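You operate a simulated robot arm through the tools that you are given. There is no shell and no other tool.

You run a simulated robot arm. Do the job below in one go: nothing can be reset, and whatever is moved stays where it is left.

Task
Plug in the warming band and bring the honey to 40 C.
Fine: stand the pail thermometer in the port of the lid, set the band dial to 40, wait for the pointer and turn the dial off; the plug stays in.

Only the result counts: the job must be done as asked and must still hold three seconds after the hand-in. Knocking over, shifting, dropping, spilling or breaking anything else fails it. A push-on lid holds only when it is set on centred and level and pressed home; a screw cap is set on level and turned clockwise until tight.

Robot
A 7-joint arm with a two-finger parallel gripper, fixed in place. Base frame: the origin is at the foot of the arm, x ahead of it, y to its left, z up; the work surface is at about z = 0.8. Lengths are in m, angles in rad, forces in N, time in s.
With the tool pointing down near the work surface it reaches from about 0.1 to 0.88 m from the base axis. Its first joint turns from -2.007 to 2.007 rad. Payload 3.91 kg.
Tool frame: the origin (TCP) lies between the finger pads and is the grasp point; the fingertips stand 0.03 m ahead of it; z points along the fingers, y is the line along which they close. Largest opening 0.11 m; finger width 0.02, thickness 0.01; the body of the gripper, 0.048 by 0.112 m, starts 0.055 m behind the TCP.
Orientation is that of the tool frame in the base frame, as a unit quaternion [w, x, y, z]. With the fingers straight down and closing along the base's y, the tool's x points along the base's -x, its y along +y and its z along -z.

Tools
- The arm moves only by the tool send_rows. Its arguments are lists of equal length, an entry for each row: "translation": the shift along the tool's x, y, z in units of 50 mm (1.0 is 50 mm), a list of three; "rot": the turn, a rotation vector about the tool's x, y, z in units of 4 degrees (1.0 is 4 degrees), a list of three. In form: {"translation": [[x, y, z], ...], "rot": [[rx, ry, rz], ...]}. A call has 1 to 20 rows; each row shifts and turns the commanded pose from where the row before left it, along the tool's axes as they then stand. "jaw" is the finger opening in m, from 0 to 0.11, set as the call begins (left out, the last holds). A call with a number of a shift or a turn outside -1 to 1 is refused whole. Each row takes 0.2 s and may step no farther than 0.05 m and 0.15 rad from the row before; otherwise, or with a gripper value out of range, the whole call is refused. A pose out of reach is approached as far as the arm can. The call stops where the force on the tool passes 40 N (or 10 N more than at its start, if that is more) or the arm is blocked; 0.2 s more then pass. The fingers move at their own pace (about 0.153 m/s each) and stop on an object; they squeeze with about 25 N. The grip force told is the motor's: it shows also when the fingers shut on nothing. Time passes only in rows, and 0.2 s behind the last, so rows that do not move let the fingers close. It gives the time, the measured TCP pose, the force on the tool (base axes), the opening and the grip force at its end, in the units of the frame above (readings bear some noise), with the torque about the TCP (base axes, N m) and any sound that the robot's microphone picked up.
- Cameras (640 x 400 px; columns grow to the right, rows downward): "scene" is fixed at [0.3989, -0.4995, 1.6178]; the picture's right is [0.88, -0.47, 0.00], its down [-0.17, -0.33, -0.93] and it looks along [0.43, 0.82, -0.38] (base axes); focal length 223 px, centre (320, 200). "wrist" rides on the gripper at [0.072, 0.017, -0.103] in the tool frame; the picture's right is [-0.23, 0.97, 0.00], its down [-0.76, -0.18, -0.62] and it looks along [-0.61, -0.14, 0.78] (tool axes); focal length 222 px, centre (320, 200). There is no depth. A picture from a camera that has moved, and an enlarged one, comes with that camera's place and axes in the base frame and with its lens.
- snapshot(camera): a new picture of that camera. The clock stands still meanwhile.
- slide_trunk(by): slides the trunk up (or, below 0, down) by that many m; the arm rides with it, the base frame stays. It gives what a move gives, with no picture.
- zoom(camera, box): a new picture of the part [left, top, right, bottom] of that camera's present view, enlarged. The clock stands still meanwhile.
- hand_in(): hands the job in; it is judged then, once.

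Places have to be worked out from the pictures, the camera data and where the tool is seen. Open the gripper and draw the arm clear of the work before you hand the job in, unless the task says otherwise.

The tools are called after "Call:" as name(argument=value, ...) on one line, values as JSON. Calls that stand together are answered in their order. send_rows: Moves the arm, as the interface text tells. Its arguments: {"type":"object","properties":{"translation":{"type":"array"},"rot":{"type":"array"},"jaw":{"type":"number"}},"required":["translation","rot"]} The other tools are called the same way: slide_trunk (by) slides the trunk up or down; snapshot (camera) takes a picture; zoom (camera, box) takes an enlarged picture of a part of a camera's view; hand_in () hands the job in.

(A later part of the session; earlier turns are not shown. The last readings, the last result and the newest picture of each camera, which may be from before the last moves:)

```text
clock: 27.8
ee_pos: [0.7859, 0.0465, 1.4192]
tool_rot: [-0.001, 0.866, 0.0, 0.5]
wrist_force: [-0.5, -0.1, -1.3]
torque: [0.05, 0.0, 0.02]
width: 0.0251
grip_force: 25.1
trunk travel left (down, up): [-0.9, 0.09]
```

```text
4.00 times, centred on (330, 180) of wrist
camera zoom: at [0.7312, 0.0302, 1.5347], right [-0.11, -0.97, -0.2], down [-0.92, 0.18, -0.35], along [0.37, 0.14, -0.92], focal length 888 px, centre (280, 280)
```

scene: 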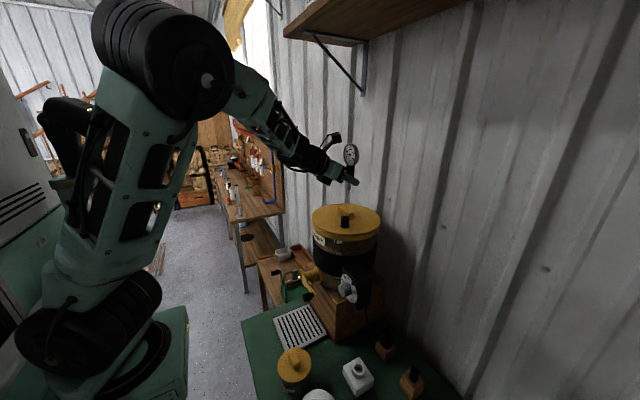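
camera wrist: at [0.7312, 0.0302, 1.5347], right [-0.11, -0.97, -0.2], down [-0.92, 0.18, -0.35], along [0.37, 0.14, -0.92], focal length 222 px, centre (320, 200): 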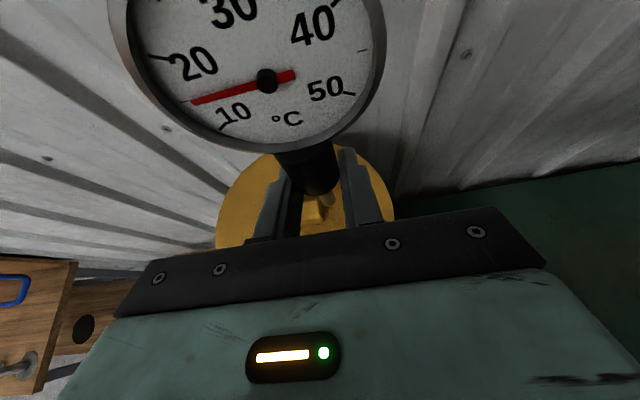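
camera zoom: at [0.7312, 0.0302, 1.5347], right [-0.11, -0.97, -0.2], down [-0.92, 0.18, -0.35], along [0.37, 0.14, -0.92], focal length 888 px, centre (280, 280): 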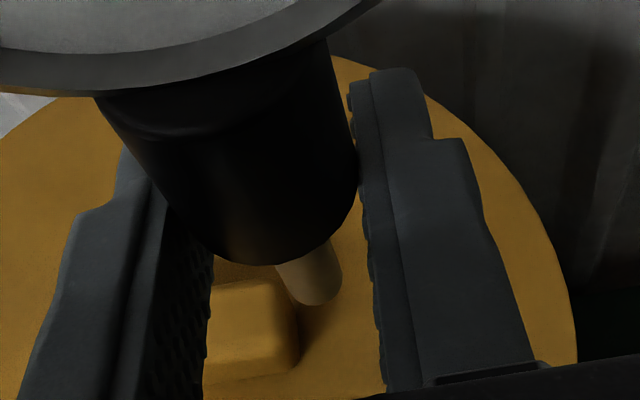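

With refined camera axes I put the probe tip near (0.789, 0.046, 1.386) and the port near (0.777, 0.043, 1.293), but I want a better figure. I'll step back 55 mm and left 60 mm so that the wrist camera sees the port beside the fingers.

Call:
send_rows(translation=[[-0.1833, -0.4, -0.3176], [-0.1833, -0.4, -0.3176], [-0.1833, -0.4, -0.3176]], rot=[[0, 0, 0], [0, 0, 0], [0, 0, 0]])

Call:
snapshot(camera="wrist")

Call:
zoom(camera="wrist", box=[290, 150, 430, 250])

Call:
zoom(camera="scene", box=[320, 160, 370, 230])

```text
clock: 28.6
ee_pos: [0.7308, 0.1071, 1.4192]
tool_rot: [0.0, 0.866, 0.0, 0.5]
wrist_force: [0.1, -0.2, -1.1]
torque: [0.03, 0.0, 0.01]
width: 0.0248
grip_force: 25.1
trunk travel left (down, up): [-0.9, 0.09]
```

```text
taken
camera wrist: at [0.6768, 0.0911, 1.5348], right [-0.11, -0.97, -0.2], down [-0.92, 0.18, -0.35], along [0.37, 0.14, -0.92], focal length 222 px, centre (320, 200)
```

wrist: 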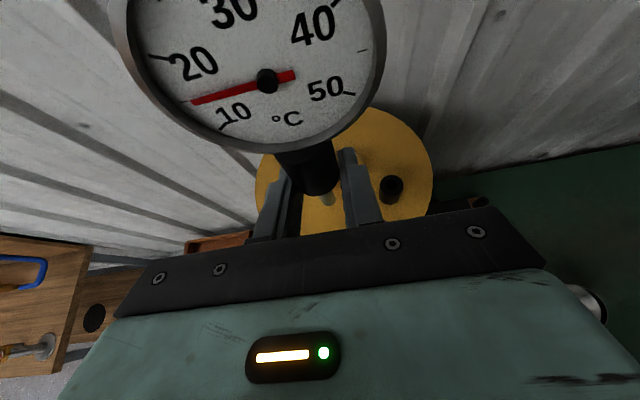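

```text
4.00 times, centred on (360, 200) of wrist
camera zoom: at [0.6768, 0.0911, 1.5348], right [-0.11, -0.97, -0.2], down [-0.92, 0.18, -0.35], along [0.37, 0.14, -0.92], focal length 888 px, centre (160, 200)
```

zoom: 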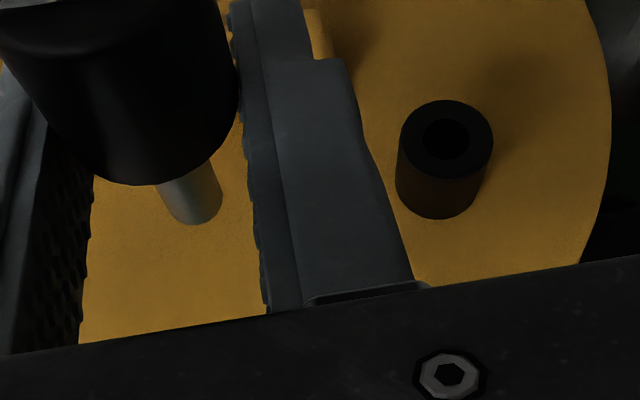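

```text
5.71 times, centred on (345, 195) of scene
camera zoom: at [0.3989, -0.4995, 1.6178], right [0.88, -0.47, 0.0], down [-0.17, -0.33, -0.93], along [0.43, 0.82, -0.38], focal length 1276 px, centre (177, 229)
```

zoom: 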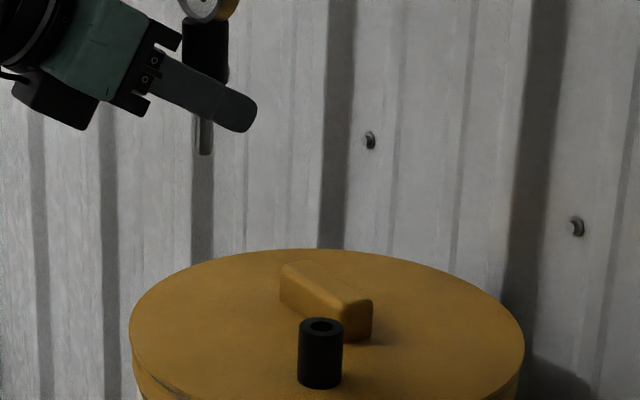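

The wrist view now shows the port next to the probe tip. I triangulate the port top at (0.778, 0.0446, 1.292) and the tip at (0.736, 0.108, 1.388), so the hand has to move by (+0.0425, -0.063); then I lower it 70 mm and check the alignment.

Call:
send_rows(translation=[[0.2125, 0.63, 0.368], [0.2125, 0.63, 0.368], [-0.4041, 0, 0.2333], [-0.4041, 0, 0.2333], [-0.4041, 0, 0.2333]], rot=[[0, 0, 0], [0, 0, 0], [0, 0, 0], [0, 0, 0], [0, 0, 0]])

Call:
zoom(camera="scene", box=[330, 190, 360, 230])

Call:
zoom(camera="wrist", box=[270, 150, 370, 250])

```text
clock: 29.8
ee_pos: [0.7735, 0.0438, 1.3509]
tool_rot: [0.001, 0.866, -0.001, 0.501]
wrist_force: [-0.9, 0.3, -1.3]
torque: [0.03, 0.05, 0.01]
width: 0.0249
grip_force: 25.6
trunk travel left (down, up): [-0.9, 0.09]
```

```text
10.00 times, centred on (345, 210) of scene
camera zoom: at [0.3989, -0.4995, 1.6178], right [0.88, -0.47, 0.0], down [-0.17, -0.33, -0.93], along [0.43, 0.82, -0.38], focal length 2234 px, centre (70, 100)
```

zoom: 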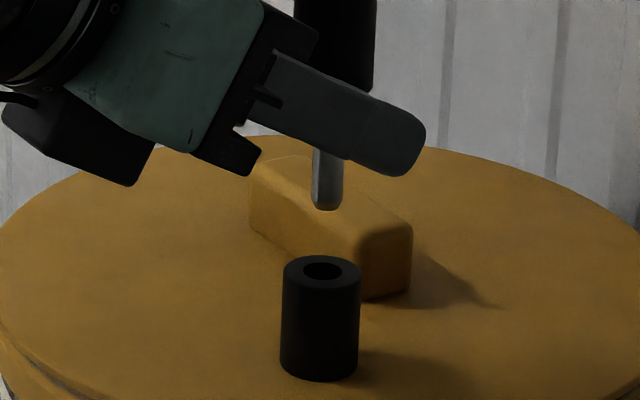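

```text
4.00 times, centred on (320, 200) of wrist
camera zoom: at [0.7199, 0.0283, 1.4655], right [-0.11, -0.97, -0.2], down [-0.92, 0.18, -0.35], along [0.37, 0.14, -0.92], focal length 888 px, centre (320, 200)
```

zoom: 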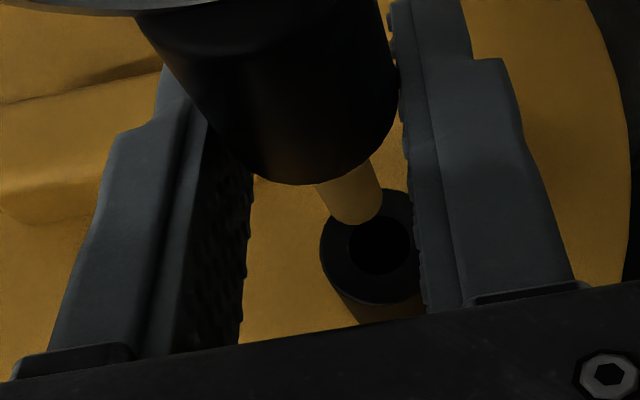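

The probe sits within about 1 mm of the hole axis in both views and hangs about 22 mm above the port. I'll lower it 41 mm in small steps, which puts about 19 mm of the probe into the port, and watch the force.

Call:
send_rows(translation=[[-0.1825, 0, 0.0938], [-0.1775, 0, 0.1025], [-0.1775, 0, 0.1025], [-0.1775, 0, 0.1025]], rot=[[0, 0, 0], [0, 0, 0], [0, 0, 0], [0, 0, 0]])

Call:
zoom(camera="scene", box=[330, 190, 360, 230])

Call:
zoom(camera="wrist", box=[270, 150, 370, 250])

```text
clock: 30.8
ee_pos: [0.773, 0.0442, 1.3106]
tool_rot: [0.0, 0.866, 0.0, 0.5]
wrist_force: [0.9, 0.3, -0.8]
torque: [0.0, 0.02, -0.01]
width: 0.025
grip_force: 25.6
trunk travel left (down, up): [-0.9, 0.09]
```

```text
10.00 times, centred on (345, 210) of scene
camera zoom: at [0.3989, -0.4995, 1.6178], right [0.88, -0.47, 0.0], down [-0.17, -0.33, -0.93], along [0.43, 0.82, -0.38], focal length 2234 px, centre (70, 100)
```

zoom: 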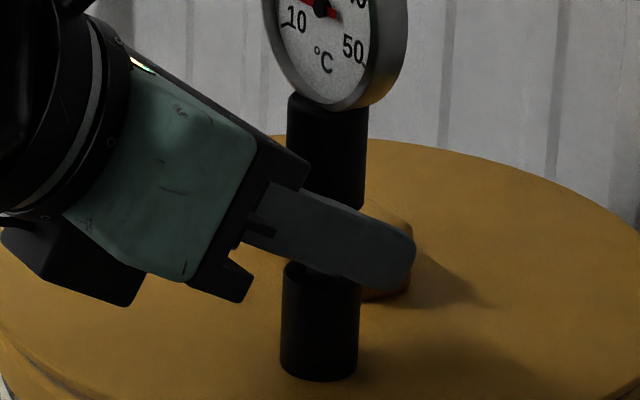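

```text
4.00 times, centred on (320, 200) of wrist
camera zoom: at [0.719, 0.0282, 1.4254], right [-0.11, -0.97, -0.2], down [-0.92, 0.18, -0.35], along [0.37, 0.14, -0.92], focal length 888 px, centre (320, 200)
```

zoom: 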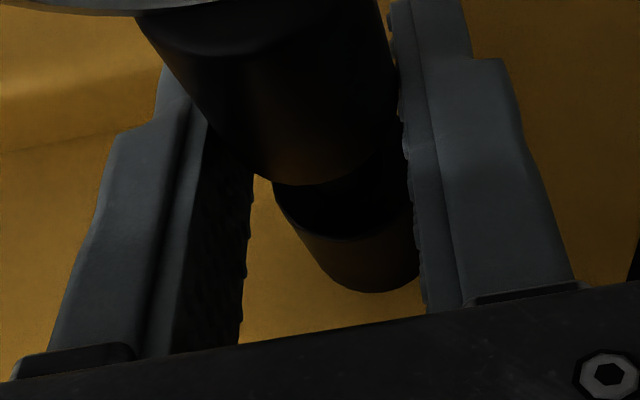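

The probe has entered the hole without resistance. I'll open the jaw slightly, to 29 mm, so that the thermometer slides down the last part, guided by the hole and the pads.

Call:
send_rows(translation=[[0, 0, 0], [0, 0, 0], [0, 0, 0]], rot=[[0, 0, 0], [0, 0, 0], [0, 0, 0]], jaw=0.029)

Call:
zoom(camera="scene", box=[330, 180, 370, 230])

Call:
zoom(camera="wrist", box=[270, 150, 370, 250])

```text
clock: 31.6
ee_pos: [0.7733, 0.0436, 1.3108]
tool_rot: [-0.001, 0.866, 0.001, 0.5]
wrist_force: [-0.6, 0.3, 0.4]
torque: [0.04, 0.01, 0.02]
width: 0.0293
grip_force: 0.0
trunk travel left (down, up): [-0.9, 0.09]
```

```text
8.00 times, centred on (350, 205) of scene
camera zoom: at [0.3989, -0.4995, 1.6178], right [0.88, -0.47, 0.0], down [-0.17, -0.33, -0.93], along [0.43, 0.82, -0.38], focal length 1787 px, centre (80, 160)
```

zoom: 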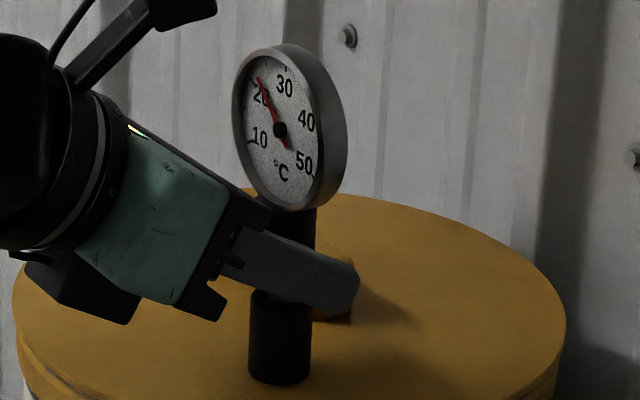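

```text
4.00 times, centred on (320, 200) of wrist
camera zoom: at [0.7191, 0.0284, 1.4257], right [-0.11, -0.97, -0.2], down [-0.92, 0.18, -0.35], along [0.37, 0.14, -0.92], focal length 888 px, centre (320, 200)
```

zoom: 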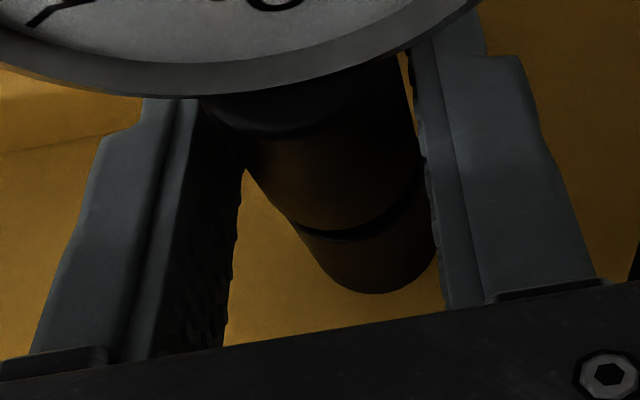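

The sleeve now sits on the port and the pointer moved to about 21, so the thermometer reads the honey. I'll open the jaw to 45 mm, draw the hand straight back 80 mm and then up a little.

Call:
send_rows(translation=[[0, 0, 0], [-0.1, 0, -0.173], [-0.25, 0, -0.433], [-0.25, 0, -0.433], [-0.25, 0, -0.433], [0.5, 0, -0.5], [0.5, 0, -0.5]], rot=[[0, 0, 0], [0, 0, 0], [0, 0, 0], [0, 0, 0], [0, 0, 0], [0, 0, 0], [0, 0, 0]], jaw=0.045)

Call:
snapshot(camera="scene")

Call:
zoom(camera="scene", box=[320, 170, 390, 230])

Call:
snapshot(camera="wrist")

```text
clock: 33.2
ee_pos: [0.6692, 0.0434, 1.3781]
tool_rot: [-0.002, 0.866, 0.001, 0.5]
wrist_force: [0.3, -0.4, -0.2]
torque: [0.02, -0.01, 0.02]
width: 0.0449
grip_force: 0.0
trunk travel left (down, up): [-0.9, 0.09]
```

```text
taken
```

scene: 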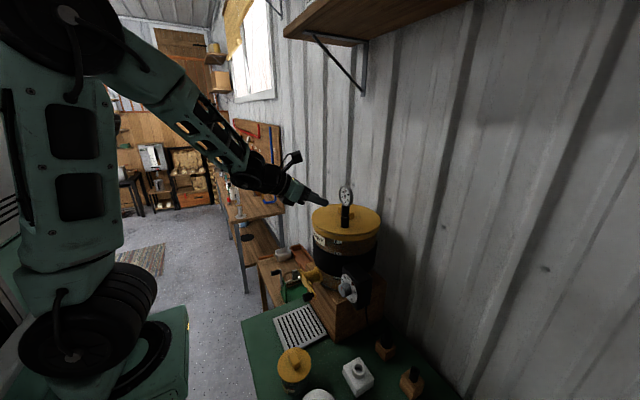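

```text
6.67 times, centred on (355, 200) of scene
camera zoom: at [0.3989, -0.4995, 1.6178], right [0.88, -0.47, 0.0], down [-0.17, -0.33, -0.93], along [0.43, 0.82, -0.38], focal length 1489 px, centre (87, 200)
```

zoom: 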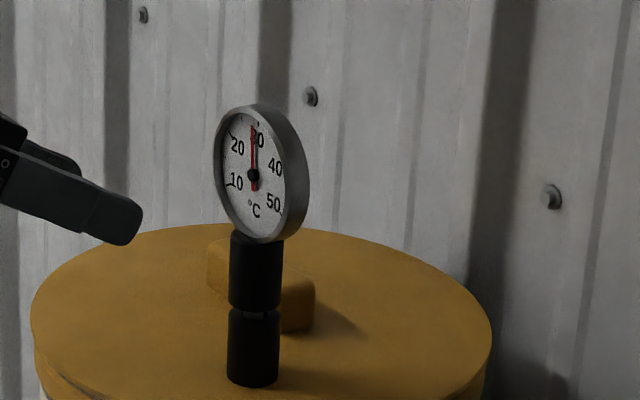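

```text
taken
camera wrist: at [0.6149, 0.0278, 1.494], right [-0.11, -0.97, -0.2], down [-0.92, 0.18, -0.35], along [0.37, 0.14, -0.92], focal length 222 px, centre (320, 200)
```

wrist: 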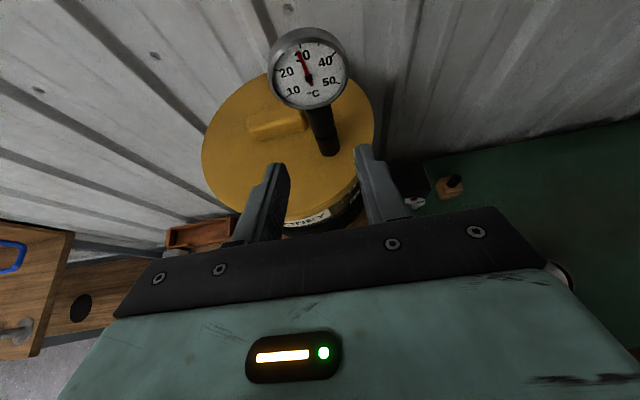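

The thermometer stands upright in the port and its pointer is climbing past 29. Next is the plug: I'll bring the hand to the right over free space, clear of the dial, then yaw it 35° so that it approaches from the side away from the dial box and its cable.

Call:
send_rows(translation=[[-0.238, 0.7325, 0.227], [-0.238, 0.7325, 0.227], [-0.238, 0.7325, 0.227], [-0.238, 0.7325, 0.227], [-0.238, 0.7325, 0.227], [-0.238, 0.7325, 0.227], [-0.238, 0.7325, 0.227], [-0.238, 0.7325, 0.227], [0, 0, 0], [0, 0, 0], [0, 0, 0], [0, 0, 0], [0, 0, 0], [0, 0, 0], [0, 0, 0], [0, 0, 0], [0, 0, 0]], rot=[[0, 0, 0], [0, 0, 0], [0, 0, 0], [0, 0, 0], [0, 0, 0], [0, 0, 0], [0, 0, 0], [0, 0, 0], [0.842, 0, -0.4861], [0.842, 0, -0.4861], [0.842, 0, -0.4861], [0.842, 0, -0.4861], [0.842, 0, -0.4861], [0.842, 0, -0.4861], [0.842, 0, -0.4861], [0.842, 0, -0.4861], [0.842, 0, -0.4861]], jaw=0.09)

Call:
snapshot(camera="wrist")

Call:
snapshot(camera="scene")

```text
clock: 36.8
ee_pos: [0.7005, -0.2476, 1.2509]
tool_rot: [-0.15, 0.827, 0.26, 0.476]
wrist_force: [0.0, -0.1, 0.0]
torque: [-0.03, 0.02, -0.02]
width: 0.0901
grip_force: 0.0
trunk travel left (down, up): [-0.9, 0.09]
```

```text
taken
camera wrist: at [0.6658, -0.2917, 1.3656], right [0.47, -0.86, -0.2], down [-0.86, -0.38, -0.35], along [0.22, 0.33, -0.92], focal length 222 px, centre (320, 200)
```

wrist: 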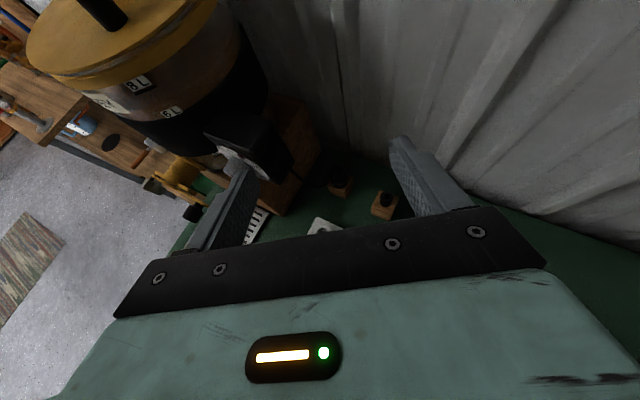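

```text
taken
```

scene: 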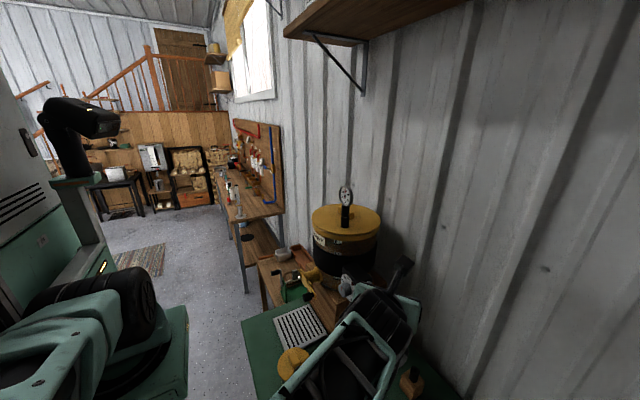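

The yaw is in place and the hand is clear. I'll descend part of the way towards the plug and look again, checking that the elbow stays high enough.

Call:
send_rows(translation=[[-0.5275, 0, 0.5865], [-0.5275, 0, 0.5865], [-0.5275, 0, 0.5865], [-0.5275, 0, 0.5865]], rot=[[0, 0, 0], [0, 0, 0], [0, 0, 0], [0, 0, 0]])

Call:
snapshot(camera="wrist")

Call:
zoom(camera="wrist", box=[250, 90, 410, 220])

Call:
snapshot(camera="scene")

```text
clock: 37.8
ee_pos: [0.7403, -0.2216, 1.1006]
tool_rot: [-0.151, 0.826, 0.26, 0.477]
wrist_force: [0.0, -0.3, -0.6]
torque: [-0.01, -0.06, 0.02]
width: 0.0901
grip_force: 0.0
trunk travel left (down, up): [-0.9, 0.09]
```

```text
taken
camera wrist: at [0.7048, -0.2647, 1.2151], right [0.47, -0.86, -0.2], down [-0.86, -0.38, -0.35], along [0.23, 0.33, -0.92], focal length 222 px, centre (320, 200)
```

wrist: 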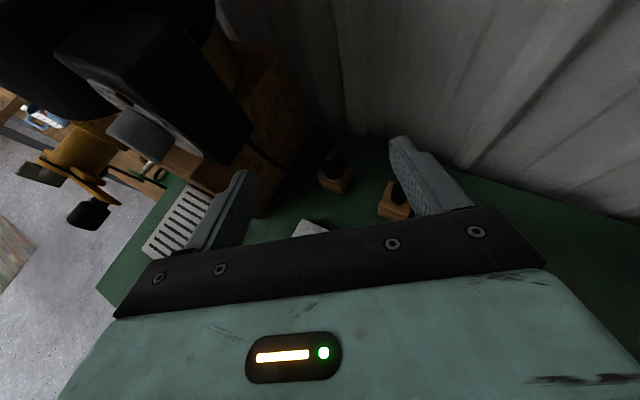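

```text
3.08 times, centred on (330, 155) of wrist
camera zoom: at [0.7048, -0.2647, 1.2151], right [0.47, -0.86, -0.2], down [-0.86, -0.38, -0.35], along [0.23, 0.33, -0.92], focal length 684 px, centre (289, 338)
```

zoom: 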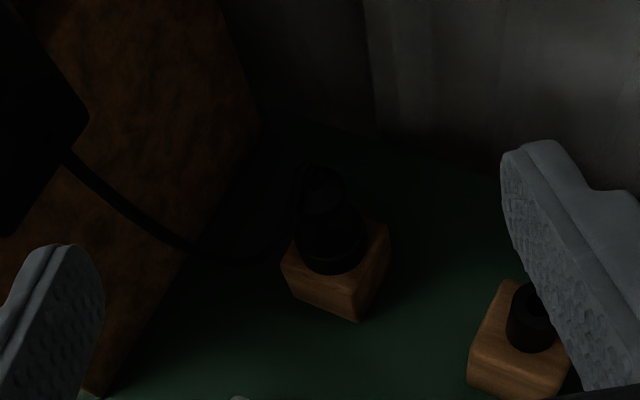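

```text
taken
```

scene: 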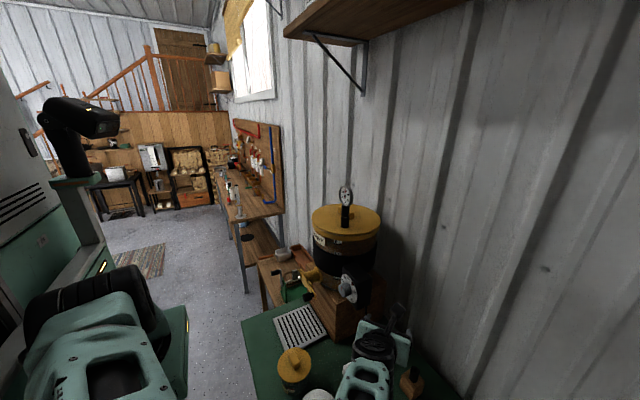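

I can see the plug's black body with the cable leaving its top towards the dial box. I'll go on down to about 0.12 m from the plug along the tool axis.

Call:
send_rows(translation=[[-0.5625, -0.025, 0.585], [-0.5625, -0.025, 0.585], [-0.5625, -0.025, 0.585], [-0.5625, -0.025, 0.585]], rot=[[0, 0, 0], [0, 0, 0], [0, 0, 0], [0, 0, 0]])

Call:
snapshot(camera="wrist")

Call:
zoom(camera="wrist", box=[260, 70, 380, 170])

Call:
zoom(camera="scene", box=[330, 300, 440, 400])

```text
clock: 38.8
ee_pos: [0.7763, -0.1896, 0.9441]
tool_rot: [-0.15, 0.826, 0.26, 0.477]
wrist_force: [-0.6, 1.3, 0.3]
torque: [-0.06, 0.01, -0.04]
width: 0.0899
grip_force: 0.1
trunk travel left (down, up): [-0.9, 0.09]
```

```text
taken
camera wrist: at [0.7415, -0.2338, 1.0585], right [0.47, -0.86, -0.2], down [-0.86, -0.38, -0.35], along [0.23, 0.33, -0.92], focal length 222 px, centre (320, 200)
```

wrist: 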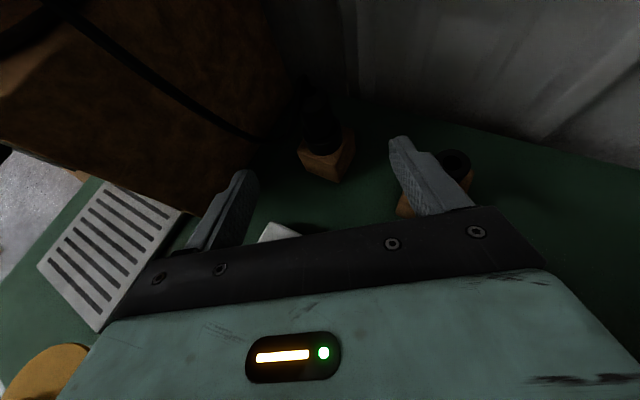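

```text
4.00 times, centred on (320, 120) of wrist
camera zoom: at [0.7415, -0.2338, 1.0585], right [0.47, -0.86, -0.2], down [-0.86, -0.38, -0.35], along [0.23, 0.33, -0.92], focal length 888 px, centre (320, 520)
```

zoom: 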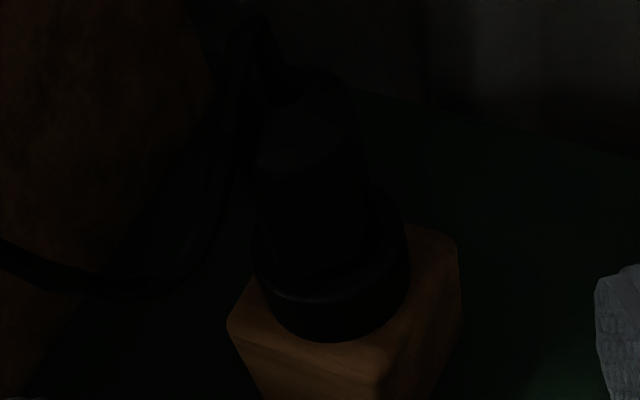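

```text
4.00 times, centred on (385, 350) of scene
camera zoom: at [0.3989, -0.4995, 1.6178], right [0.88, -0.47, 0.0], down [-0.17, -0.33, -0.93], along [0.43, 0.82, -0.38], focal length 894 px, centre (60, -400)
```

zoom: 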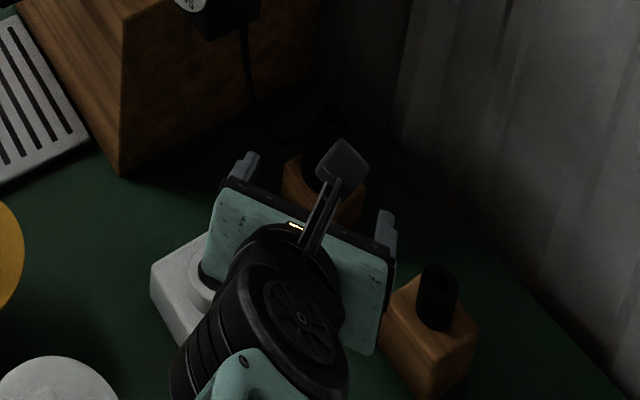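

The plug reads as a flange (about 40 mm across, top near z = 0.872) with a body of about 29 mm going up to z ≈ 0.926, axis near (0.852, -0.134); the socket ring top is at about (0.718, -0.154, 0.860). I'll advance 60 mm towards it and check again.

Call:
send_rows(translation=[[0.06, 0, 0.6], [0.06, 0, 0.6]], rot=[[0, 0, 0], [0, 0, 0]])

Call:
snapshot(camera="wrist")

Call:
zoom(camera="wrist", box=[240, 90, 400, 220])

```text
clock: 39.4
ee_pos: [0.8189, -0.1601, 0.9205]
tool_rot: [-0.151, 0.826, 0.261, 0.477]
wrist_force: [-1.5, -0.2, 0.8]
torque: [-0.01, 0.01, 0.01]
width: 0.0901
grip_force: 0.1
trunk travel left (down, up): [-0.9, 0.09]
```

```text
taken
camera wrist: at [0.7838, -0.2034, 1.034], right [0.47, -0.86, -0.2], down [-0.86, -0.38, -0.35], along [0.23, 0.33, -0.92], focal length 222 px, centre (320, 200)
```

wrist: 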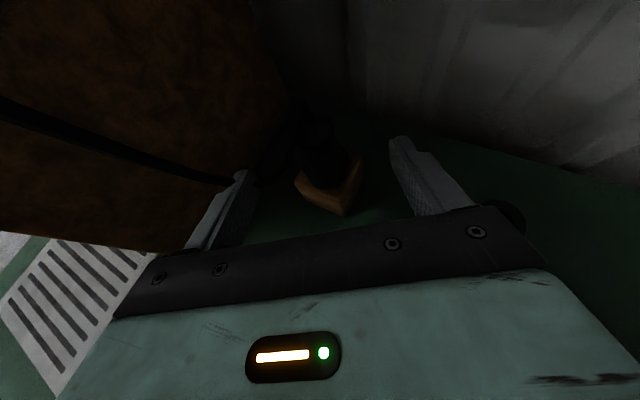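

```text
3.08 times, centred on (320, 155) of wrist
camera zoom: at [0.7838, -0.2034, 1.034], right [0.47, -0.86, -0.2], down [-0.86, -0.38, -0.35], along [0.23, 0.33, -0.92], focal length 684 px, centre (320, 338)
```

zoom: 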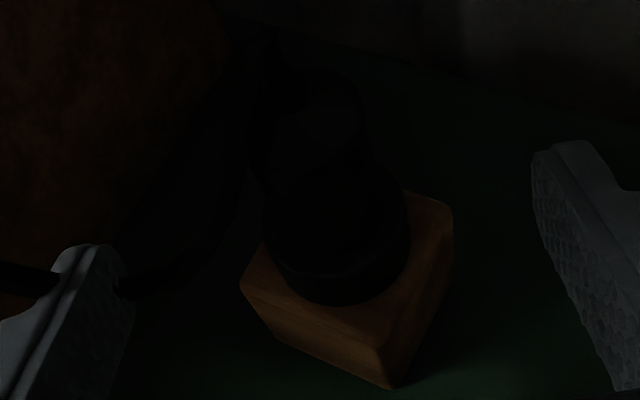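

The plug is centred laterally and its axis is about 46 mm ahead. I'll make the final advance so that the pads close on the body just above the flange.

Call:
send_rows(translation=[[0.059, 0, 0.4625], [0.059, 0, 0.4625]], rot=[[0, 0, 0], [0, 0, 0]])

Call:
zoom(camera="wrist", box=[220, 90, 420, 240])

Call:
zoom(camera="scene", box=[340, 300, 430, 390])

```text
clock: 40.0
ee_pos: [0.8544, -0.1348, 0.9018]
tool_rot: [-0.15, 0.826, 0.259, 0.477]
wrist_force: [-0.7, -0.1, -0.1]
torque: [-0.07, -0.03, 0.0]
width: 0.0899
grip_force: 0.1
trunk travel left (down, up): [-0.9, 0.09]
```

```text
2.67 times, centred on (320, 165) of wrist
camera zoom: at [0.8189, -0.1784, 1.0169], right [0.46, -0.86, -0.2], down [-0.86, -0.38, -0.35], along [0.23, 0.33, -0.92], focal length 592 px, centre (320, 293)
```

zoom: 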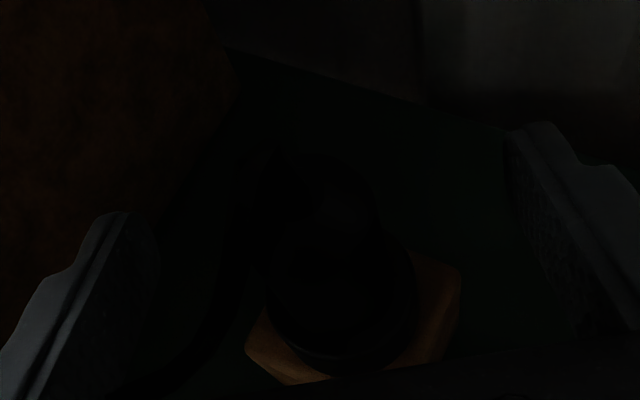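

```text
4.44 times, centred on (385, 345) of scene
camera zoom: at [0.3989, -0.4995, 1.6178], right [0.88, -0.47, 0.0], down [-0.17, -0.33, -0.93], along [0.43, 0.82, -0.38], focal length 993 px, centre (31, -444)
```

zoom: 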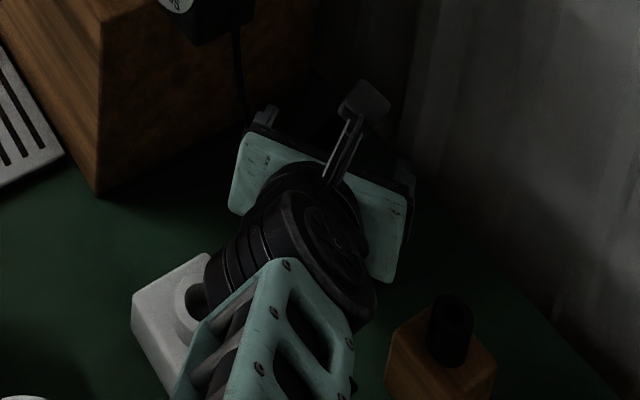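

The plug lies between the fingers, and although the view is dark the flange is about centred. I'll close the jaw.

Call:
send_rows(translation=[[0, 0, 0], [0, 0, 0], [0, 0, 0], [0, 0, 0]], rot=[[0, 0, 0], [0, 0, 0], [0, 0, 0], [0, 0, 0]], jaw=0.0)

Call:
zoom(camera="wrist", box=[220, 90, 420, 240])

```text
clock: 41.0
ee_pos: [0.855, -0.1338, 0.9028]
tool_rot: [-0.151, 0.826, 0.261, 0.477]
wrist_force: [-0.2, 0.5, 0.8]
torque: [0.0, -0.04, -0.04]
width: 0.0284
grip_force: 24.9
trunk travel left (down, up): [-0.9, 0.09]
```

```text
2.67 times, centred on (320, 165) of wrist
camera zoom: at [0.8189, -0.1778, 1.0168], right [0.47, -0.86, -0.2], down [-0.86, -0.38, -0.35], along [0.22, 0.33, -0.92], focal length 592 px, centre (320, 293)
```

zoom: 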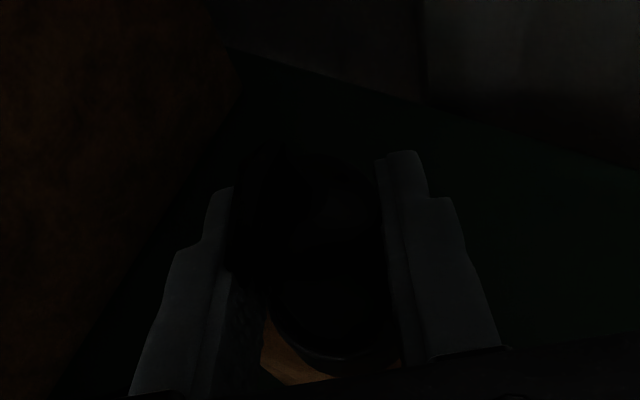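

The jaw stopped at 28.4 mm on the plug body, as expected. I'll lift it straight up slowly, first 30 mm, then more.

Call:
send_rows(translation=[[0.173, 0, -0.1], [0.173, 0, -0.1], [0.173, 0, -0.1], [0.346, 0, -0.2], [0.346, 0, -0.2], [0.346, 0, -0.2], [0.346, 0, -0.2]], rot=[[0, 0, 0], [0, 0, 0], [0, 0, 0], [0, 0, 0], [0, 0, 0], [0, 0, 0], [0, 0, 0]])

Call:
snapshot(camera="wrist")

Call:
zoom(camera="scene", box=[330, 270, 440, 390])

```text
clock: 42.6
ee_pos: [0.8537, -0.135, 1.0109]
tool_rot: [-0.151, 0.826, 0.261, 0.477]
wrist_force: [0.0, -0.4, -0.5]
torque: [0.02, 0.01, 0.04]
width: 0.0284
grip_force: 25.5
trunk travel left (down, up): [-0.9, 0.09]
```

```text
taken
camera wrist: at [0.819, -0.1775, 1.1257], right [0.47, -0.86, -0.2], down [-0.86, -0.38, -0.35], along [0.22, 0.33, -0.92], focal length 222 px, centre (320, 200)
```

wrist: 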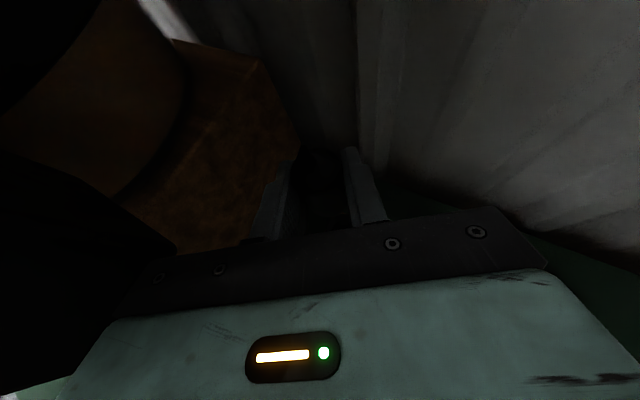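

```text
3.33 times, centred on (385, 330) of scene
camera zoom: at [0.3989, -0.4995, 1.6178], right [0.88, -0.47, 0.0], down [-0.17, -0.33, -0.93], along [0.43, 0.82, -0.38], focal length 745 px, centre (103, -233)
```

zoom: 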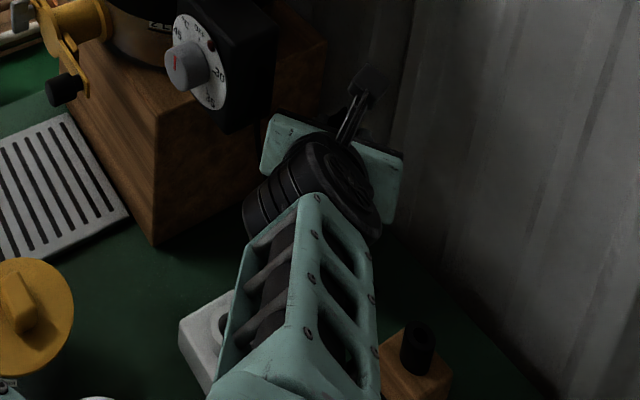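

The plug is lifted out with no load on the wrist. The fixed camera is blocked by the hand at this yaw, so I'll back away from the dial box and swing the yaw from +35° to -20° at a safe height, to see the plug pin and socket from the side.

Call:
send_rows(translation=[[0.022, -0.1185, -0.862], [0.022, -0.1185, -0.862], [0.022, -0.1185, -0.862], [0.022, -0.1185, -0.862], [0, 0, 0], [0, 0, 0], [0, 0, 0], [0, 0, 0], [0, 0, 0], [0, 0, 0], [0, 0, 0], [0, 0, 0], [0, 0, 0], [0, 0, 0], [0, 0, 0], [0, 0, 0], [0, 0, 0], [0, 0, 0]], rot=[[0, 0, 0], [0, 0, 0], [0, 0, 0], [0, 0, 0], [-0.8505, 0, 0.491], [-0.8505, 0, 0.491], [-0.8505, 0, 0.491], [-0.8505, 0, 0.491], [-0.8505, 0, 0.491], [-0.8505, 0, 0.491], [-0.8505, 0, 0.491], [-0.8505, 0, 0.491], [-0.8505, 0, 0.491], [-0.8505, 0, 0.491], [-0.8505, 0, 0.491], [-0.8505, 0, 0.491], [-0.8505, 0, 0.491], [-0.8505, 0, 0.491]])

Call:
snapshot(camera="scene")

Call:
snapshot(camera="wrist")

Call:
zoom(camera="scene", box=[320, 270, 430, 390])

```text
clock: 46.4
ee_pos: [0.7213, -0.1992, 1.1017]
tool_rot: [0.087, 0.853, -0.15, 0.493]
wrist_force: [0.4, 0.4, -1.1]
torque: [-0.03, 0.03, 0.0]
width: 0.0284
grip_force: 24.7
trunk travel left (down, up): [-0.9, 0.09]
```

```text
taken
```

scene: 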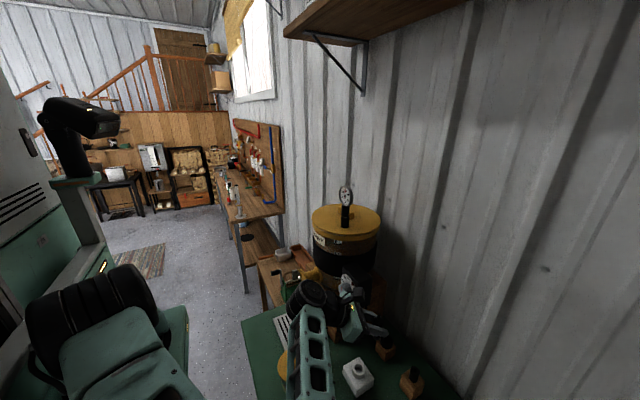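

```text
taken
camera wrist: at [0.6636, -0.1959, 1.2168], right [-0.44, -0.88, -0.2], down [-0.8, 0.48, -0.35], along [0.4, 0.01, -0.92], focal length 222 px, centre (320, 200)
```

wrist: 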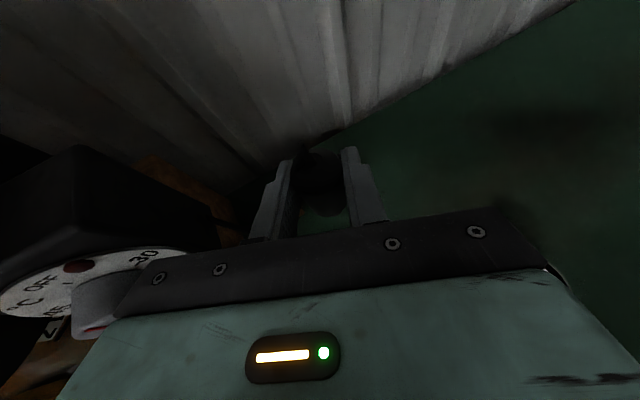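

```text
3.33 times, centred on (375, 330) of scene
camera zoom: at [0.3989, -0.4995, 1.6178], right [0.88, -0.47, 0.0], down [-0.17, -0.33, -0.93], along [0.43, 0.82, -0.38], focal length 745 px, centre (137, -233)
```

zoom: 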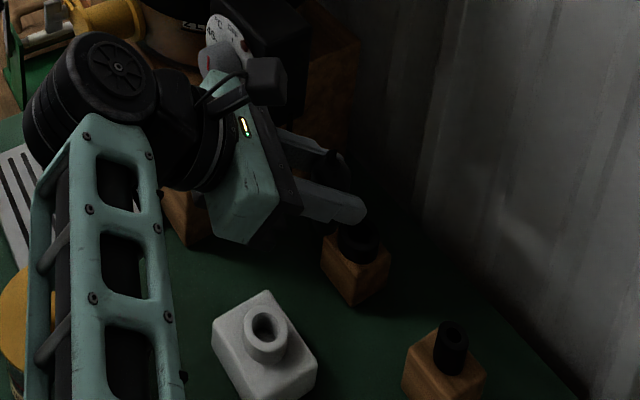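

The hand is now turned so the fixed camera sees beside it, and a black collar stayed on the plug's block. I'll enlarge both views to see what hangs from the fingers.

Call:
zoom(camera="scene", box=[350, 275, 400, 325])

Call:
zoom(camera="wrist", box=[260, 140, 380, 240])

```text
8.00 times, centred on (375, 300) of scene
camera zoom: at [0.3989, -0.4995, 1.6178], right [0.88, -0.47, 0.0], down [-0.17, -0.33, -0.93], along [0.43, 0.82, -0.38], focal length 1787 px, centre (-120, -600)
```

zoom: 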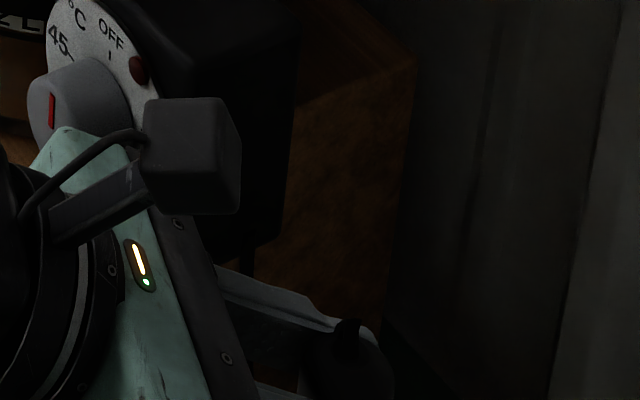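

```text
4.00 times, centred on (320, 190) of wrist
camera zoom: at [0.6636, -0.1959, 1.2168], right [-0.44, -0.88, -0.2], down [-0.8, 0.48, -0.35], along [0.4, 0.01, -0.92], focal length 888 px, centre (320, 240)
```

zoom: 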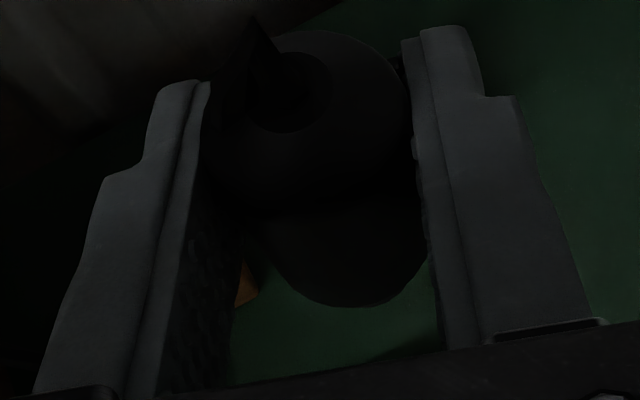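

I see the round plug body with its cable stub between the fingers, hanging about vertical. I'll look at its underside from the fixed camera and at the socket.

Call:
zoom(camera="scene", box=[355, 310, 405, 360])

Call:
zoom(camera="scene", box=[335, 350, 385, 400])

```text
8.00 times, centred on (380, 335) of scene
camera zoom: at [0.3989, -0.4995, 1.6178], right [0.88, -0.47, 0.0], down [-0.17, -0.33, -0.93], along [0.43, 0.82, -0.38], focal length 1787 px, centre (-160, -880)
```

zoom: 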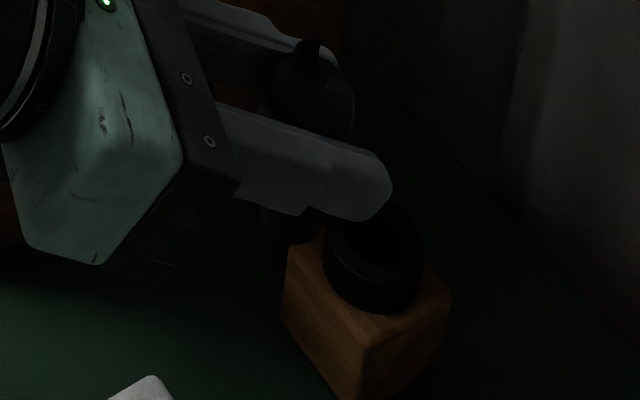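

```text
8.00 times, centred on (360, 375) of scene
camera zoom: at [0.3989, -0.4995, 1.6178], right [0.88, -0.47, 0.0], down [-0.17, -0.33, -0.93], along [0.43, 0.82, -0.38], focal length 1787 px, centre (0, -1200)
```

zoom: 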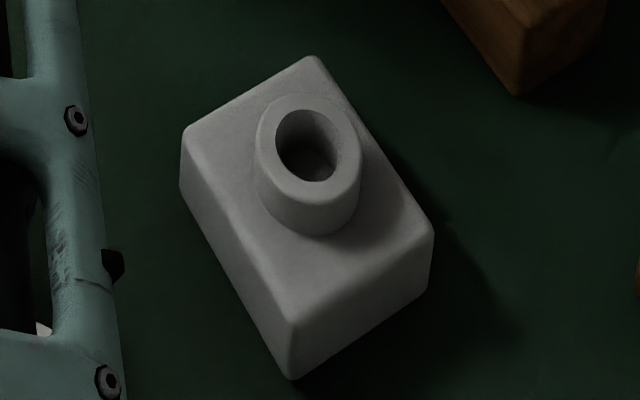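

The socket is a plain round hole and the plug hangs below the near finger. I'll ease the yaw to -12°, for more room beside the knob, and move over the socket with the TCP at z ≈ 1.03 to measure the alignment.

Call:
send_rows(translation=[[0, 0, 0], [0, 0, 0], [-0.4743, -0.286, 0.1517], [-0.4743, -0.286, 0.1517], [-0.4743, -0.286, 0.1517]], rot=[[0.866, 0, -0.5], [0.866, 0, -0.5], [0, 0, 0], [0, 0, 0], [0, 0, 0]])

Call:
zoom(camera="scene", box=[330, 330, 390, 390])

Call:
zoom(camera="wrist", box=[260, 140, 380, 240])

Call:
snapshot(camera="scene")

```text
clock: 47.6
ee_pos: [0.7153, -0.1536, 1.0281]
tool_rot: [0.052, 0.861, -0.09, 0.497]
wrist_force: [-1.4, -1.0, 0.7]
torque: [0.02, -0.01, 0.04]
width: 0.0284
grip_force: 25.4
trunk travel left (down, up): [-0.9, 0.09]
```

```text
6.67 times, centred on (360, 360) of scene
camera zoom: at [0.3989, -0.4995, 1.6178], right [0.88, -0.47, 0.0], down [-0.17, -0.33, -0.93], along [0.43, 0.82, -0.38], focal length 1489 px, centre (53, -867)
```

zoom: 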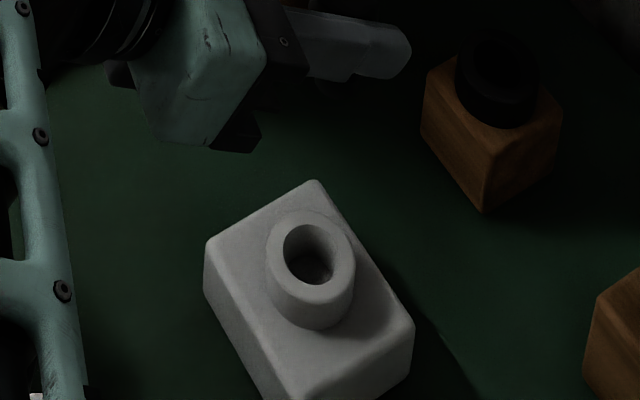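

```text
4.00 times, centred on (320, 190) of wrist
camera zoom: at [0.6591, -0.1586, 1.1443], right [-0.31, -0.93, -0.2], down [-0.86, 0.36, -0.35], along [0.4, 0.06, -0.92], focal length 888 px, centre (320, 240)
```

zoom: 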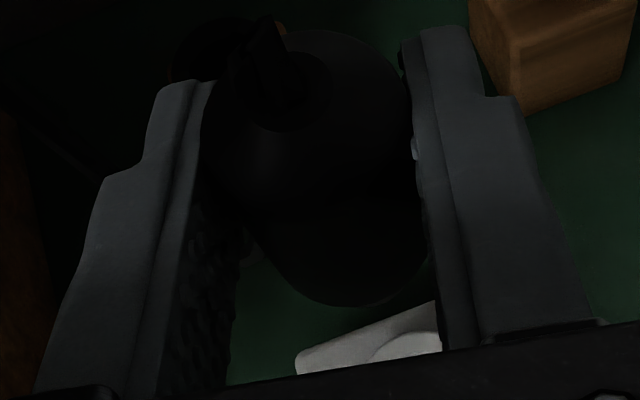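

```text
taken
```

scene: 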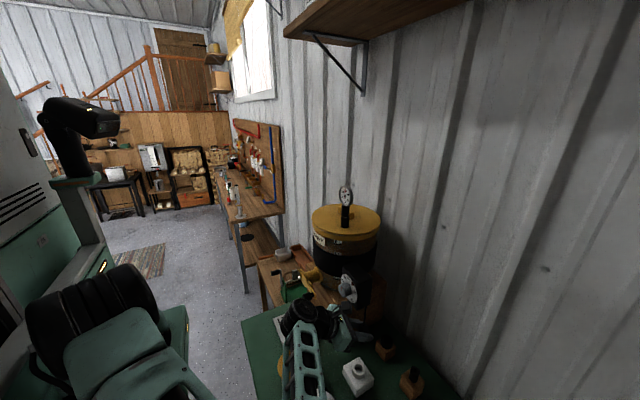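

The wrist view puts the socket ring just below and slightly behind the plug, which agrees with the triangulated socket position; the plug axis is about 6 mm ahead of the TCP. I'll back off 3 mm and go down to TCP z ≈ 0.957 to see the hole beneath the plug.

Call:
send_rows(translation=[[-0.431, 0.001, 0.2263], [-0.431, 0.001, 0.2263], [-0.431, 0.001, 0.2263]], rot=[[0, 0, 0], [0, 0, 0], [0, 0, 0]])

Call:
zoom(camera="wrist", box=[270, 150, 390, 240])

Call:
zoom(camera="scene", box=[335, 345, 385, 395])

```text
clock: 48.4
ee_pos: [0.7158, -0.155, 0.9594]
tool_rot: [0.056, 0.859, -0.088, 0.501]
wrist_force: [-1.2, 0.2, -0.1]
torque: [-0.02, -0.01, 0.01]
width: 0.0286
grip_force: 25.2
trunk travel left (down, up): [-0.9, 0.09]
```

```text
4.44 times, centred on (330, 195) of wrist
camera zoom: at [0.6575, -0.1592, 1.0741], right [-0.31, -0.93, -0.19], down [-0.86, 0.36, -0.36], along [0.4, 0.05, -0.91], focal length 987 px, centre (276, 222)
```

zoom: 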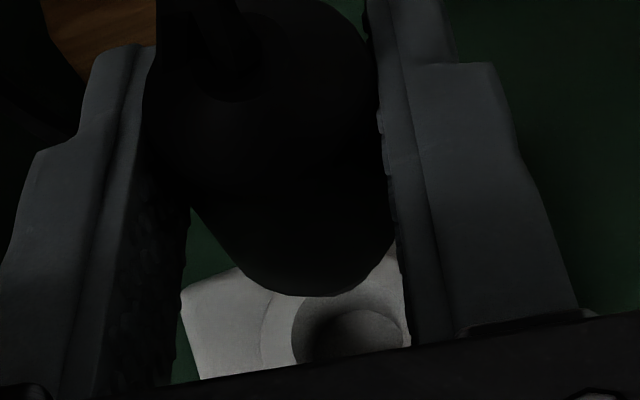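

```text
8.00 times, centred on (360, 370) of scene
camera zoom: at [0.3989, -0.4995, 1.6178], right [0.88, -0.47, 0.0], down [-0.17, -0.33, -0.93], along [0.43, 0.82, -0.38], focal length 1787 px, centre (0, -1160)
```

zoom: 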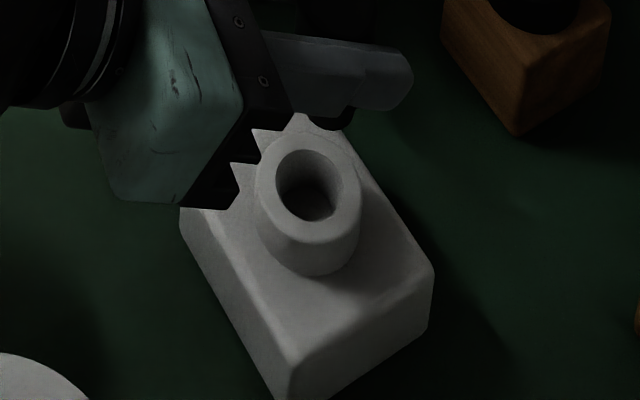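

The hole is partly visible beneath the plug. I'll enlarge more to see whether a pin extends below the plug body and how it lines up.

Call:
zoom(camera="wrist", box=[300, 190, 370, 235])

Call:
zoom(camera="scene", box=[360, 345, 385, 370])

```text
8.89 times, centred on (335, 212) of wrist
camera zoom: at [0.6575, -0.1592, 1.0741], right [-0.31, -0.93, -0.19], down [-0.86, 0.36, -0.36], along [0.4, 0.05, -0.91], focal length 1974 px, centre (187, 89)
```

zoom: 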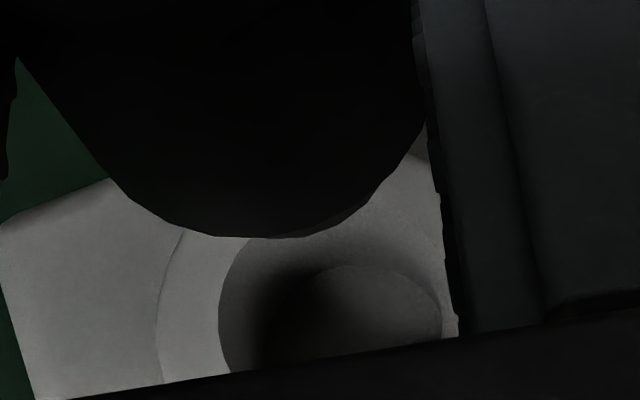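

```text
16.00 times, centred on (372, 358) of scene
camera zoom: at [0.3989, -0.4995, 1.6178], right [0.88, -0.47, 0.0], down [-0.17, -0.33, -0.93], along [0.43, 0.82, -0.38], focal length 3574 px, centre (-520, -2320)
```

zoom: 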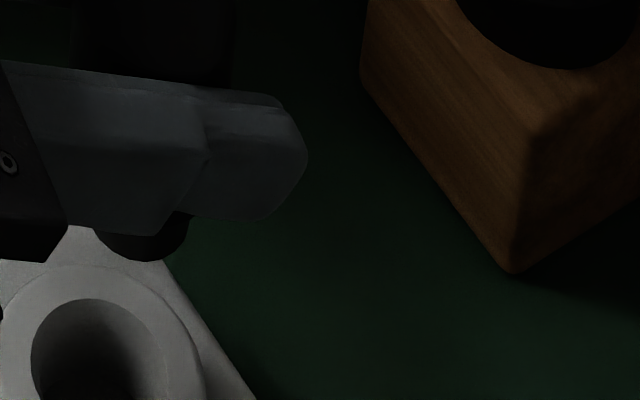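

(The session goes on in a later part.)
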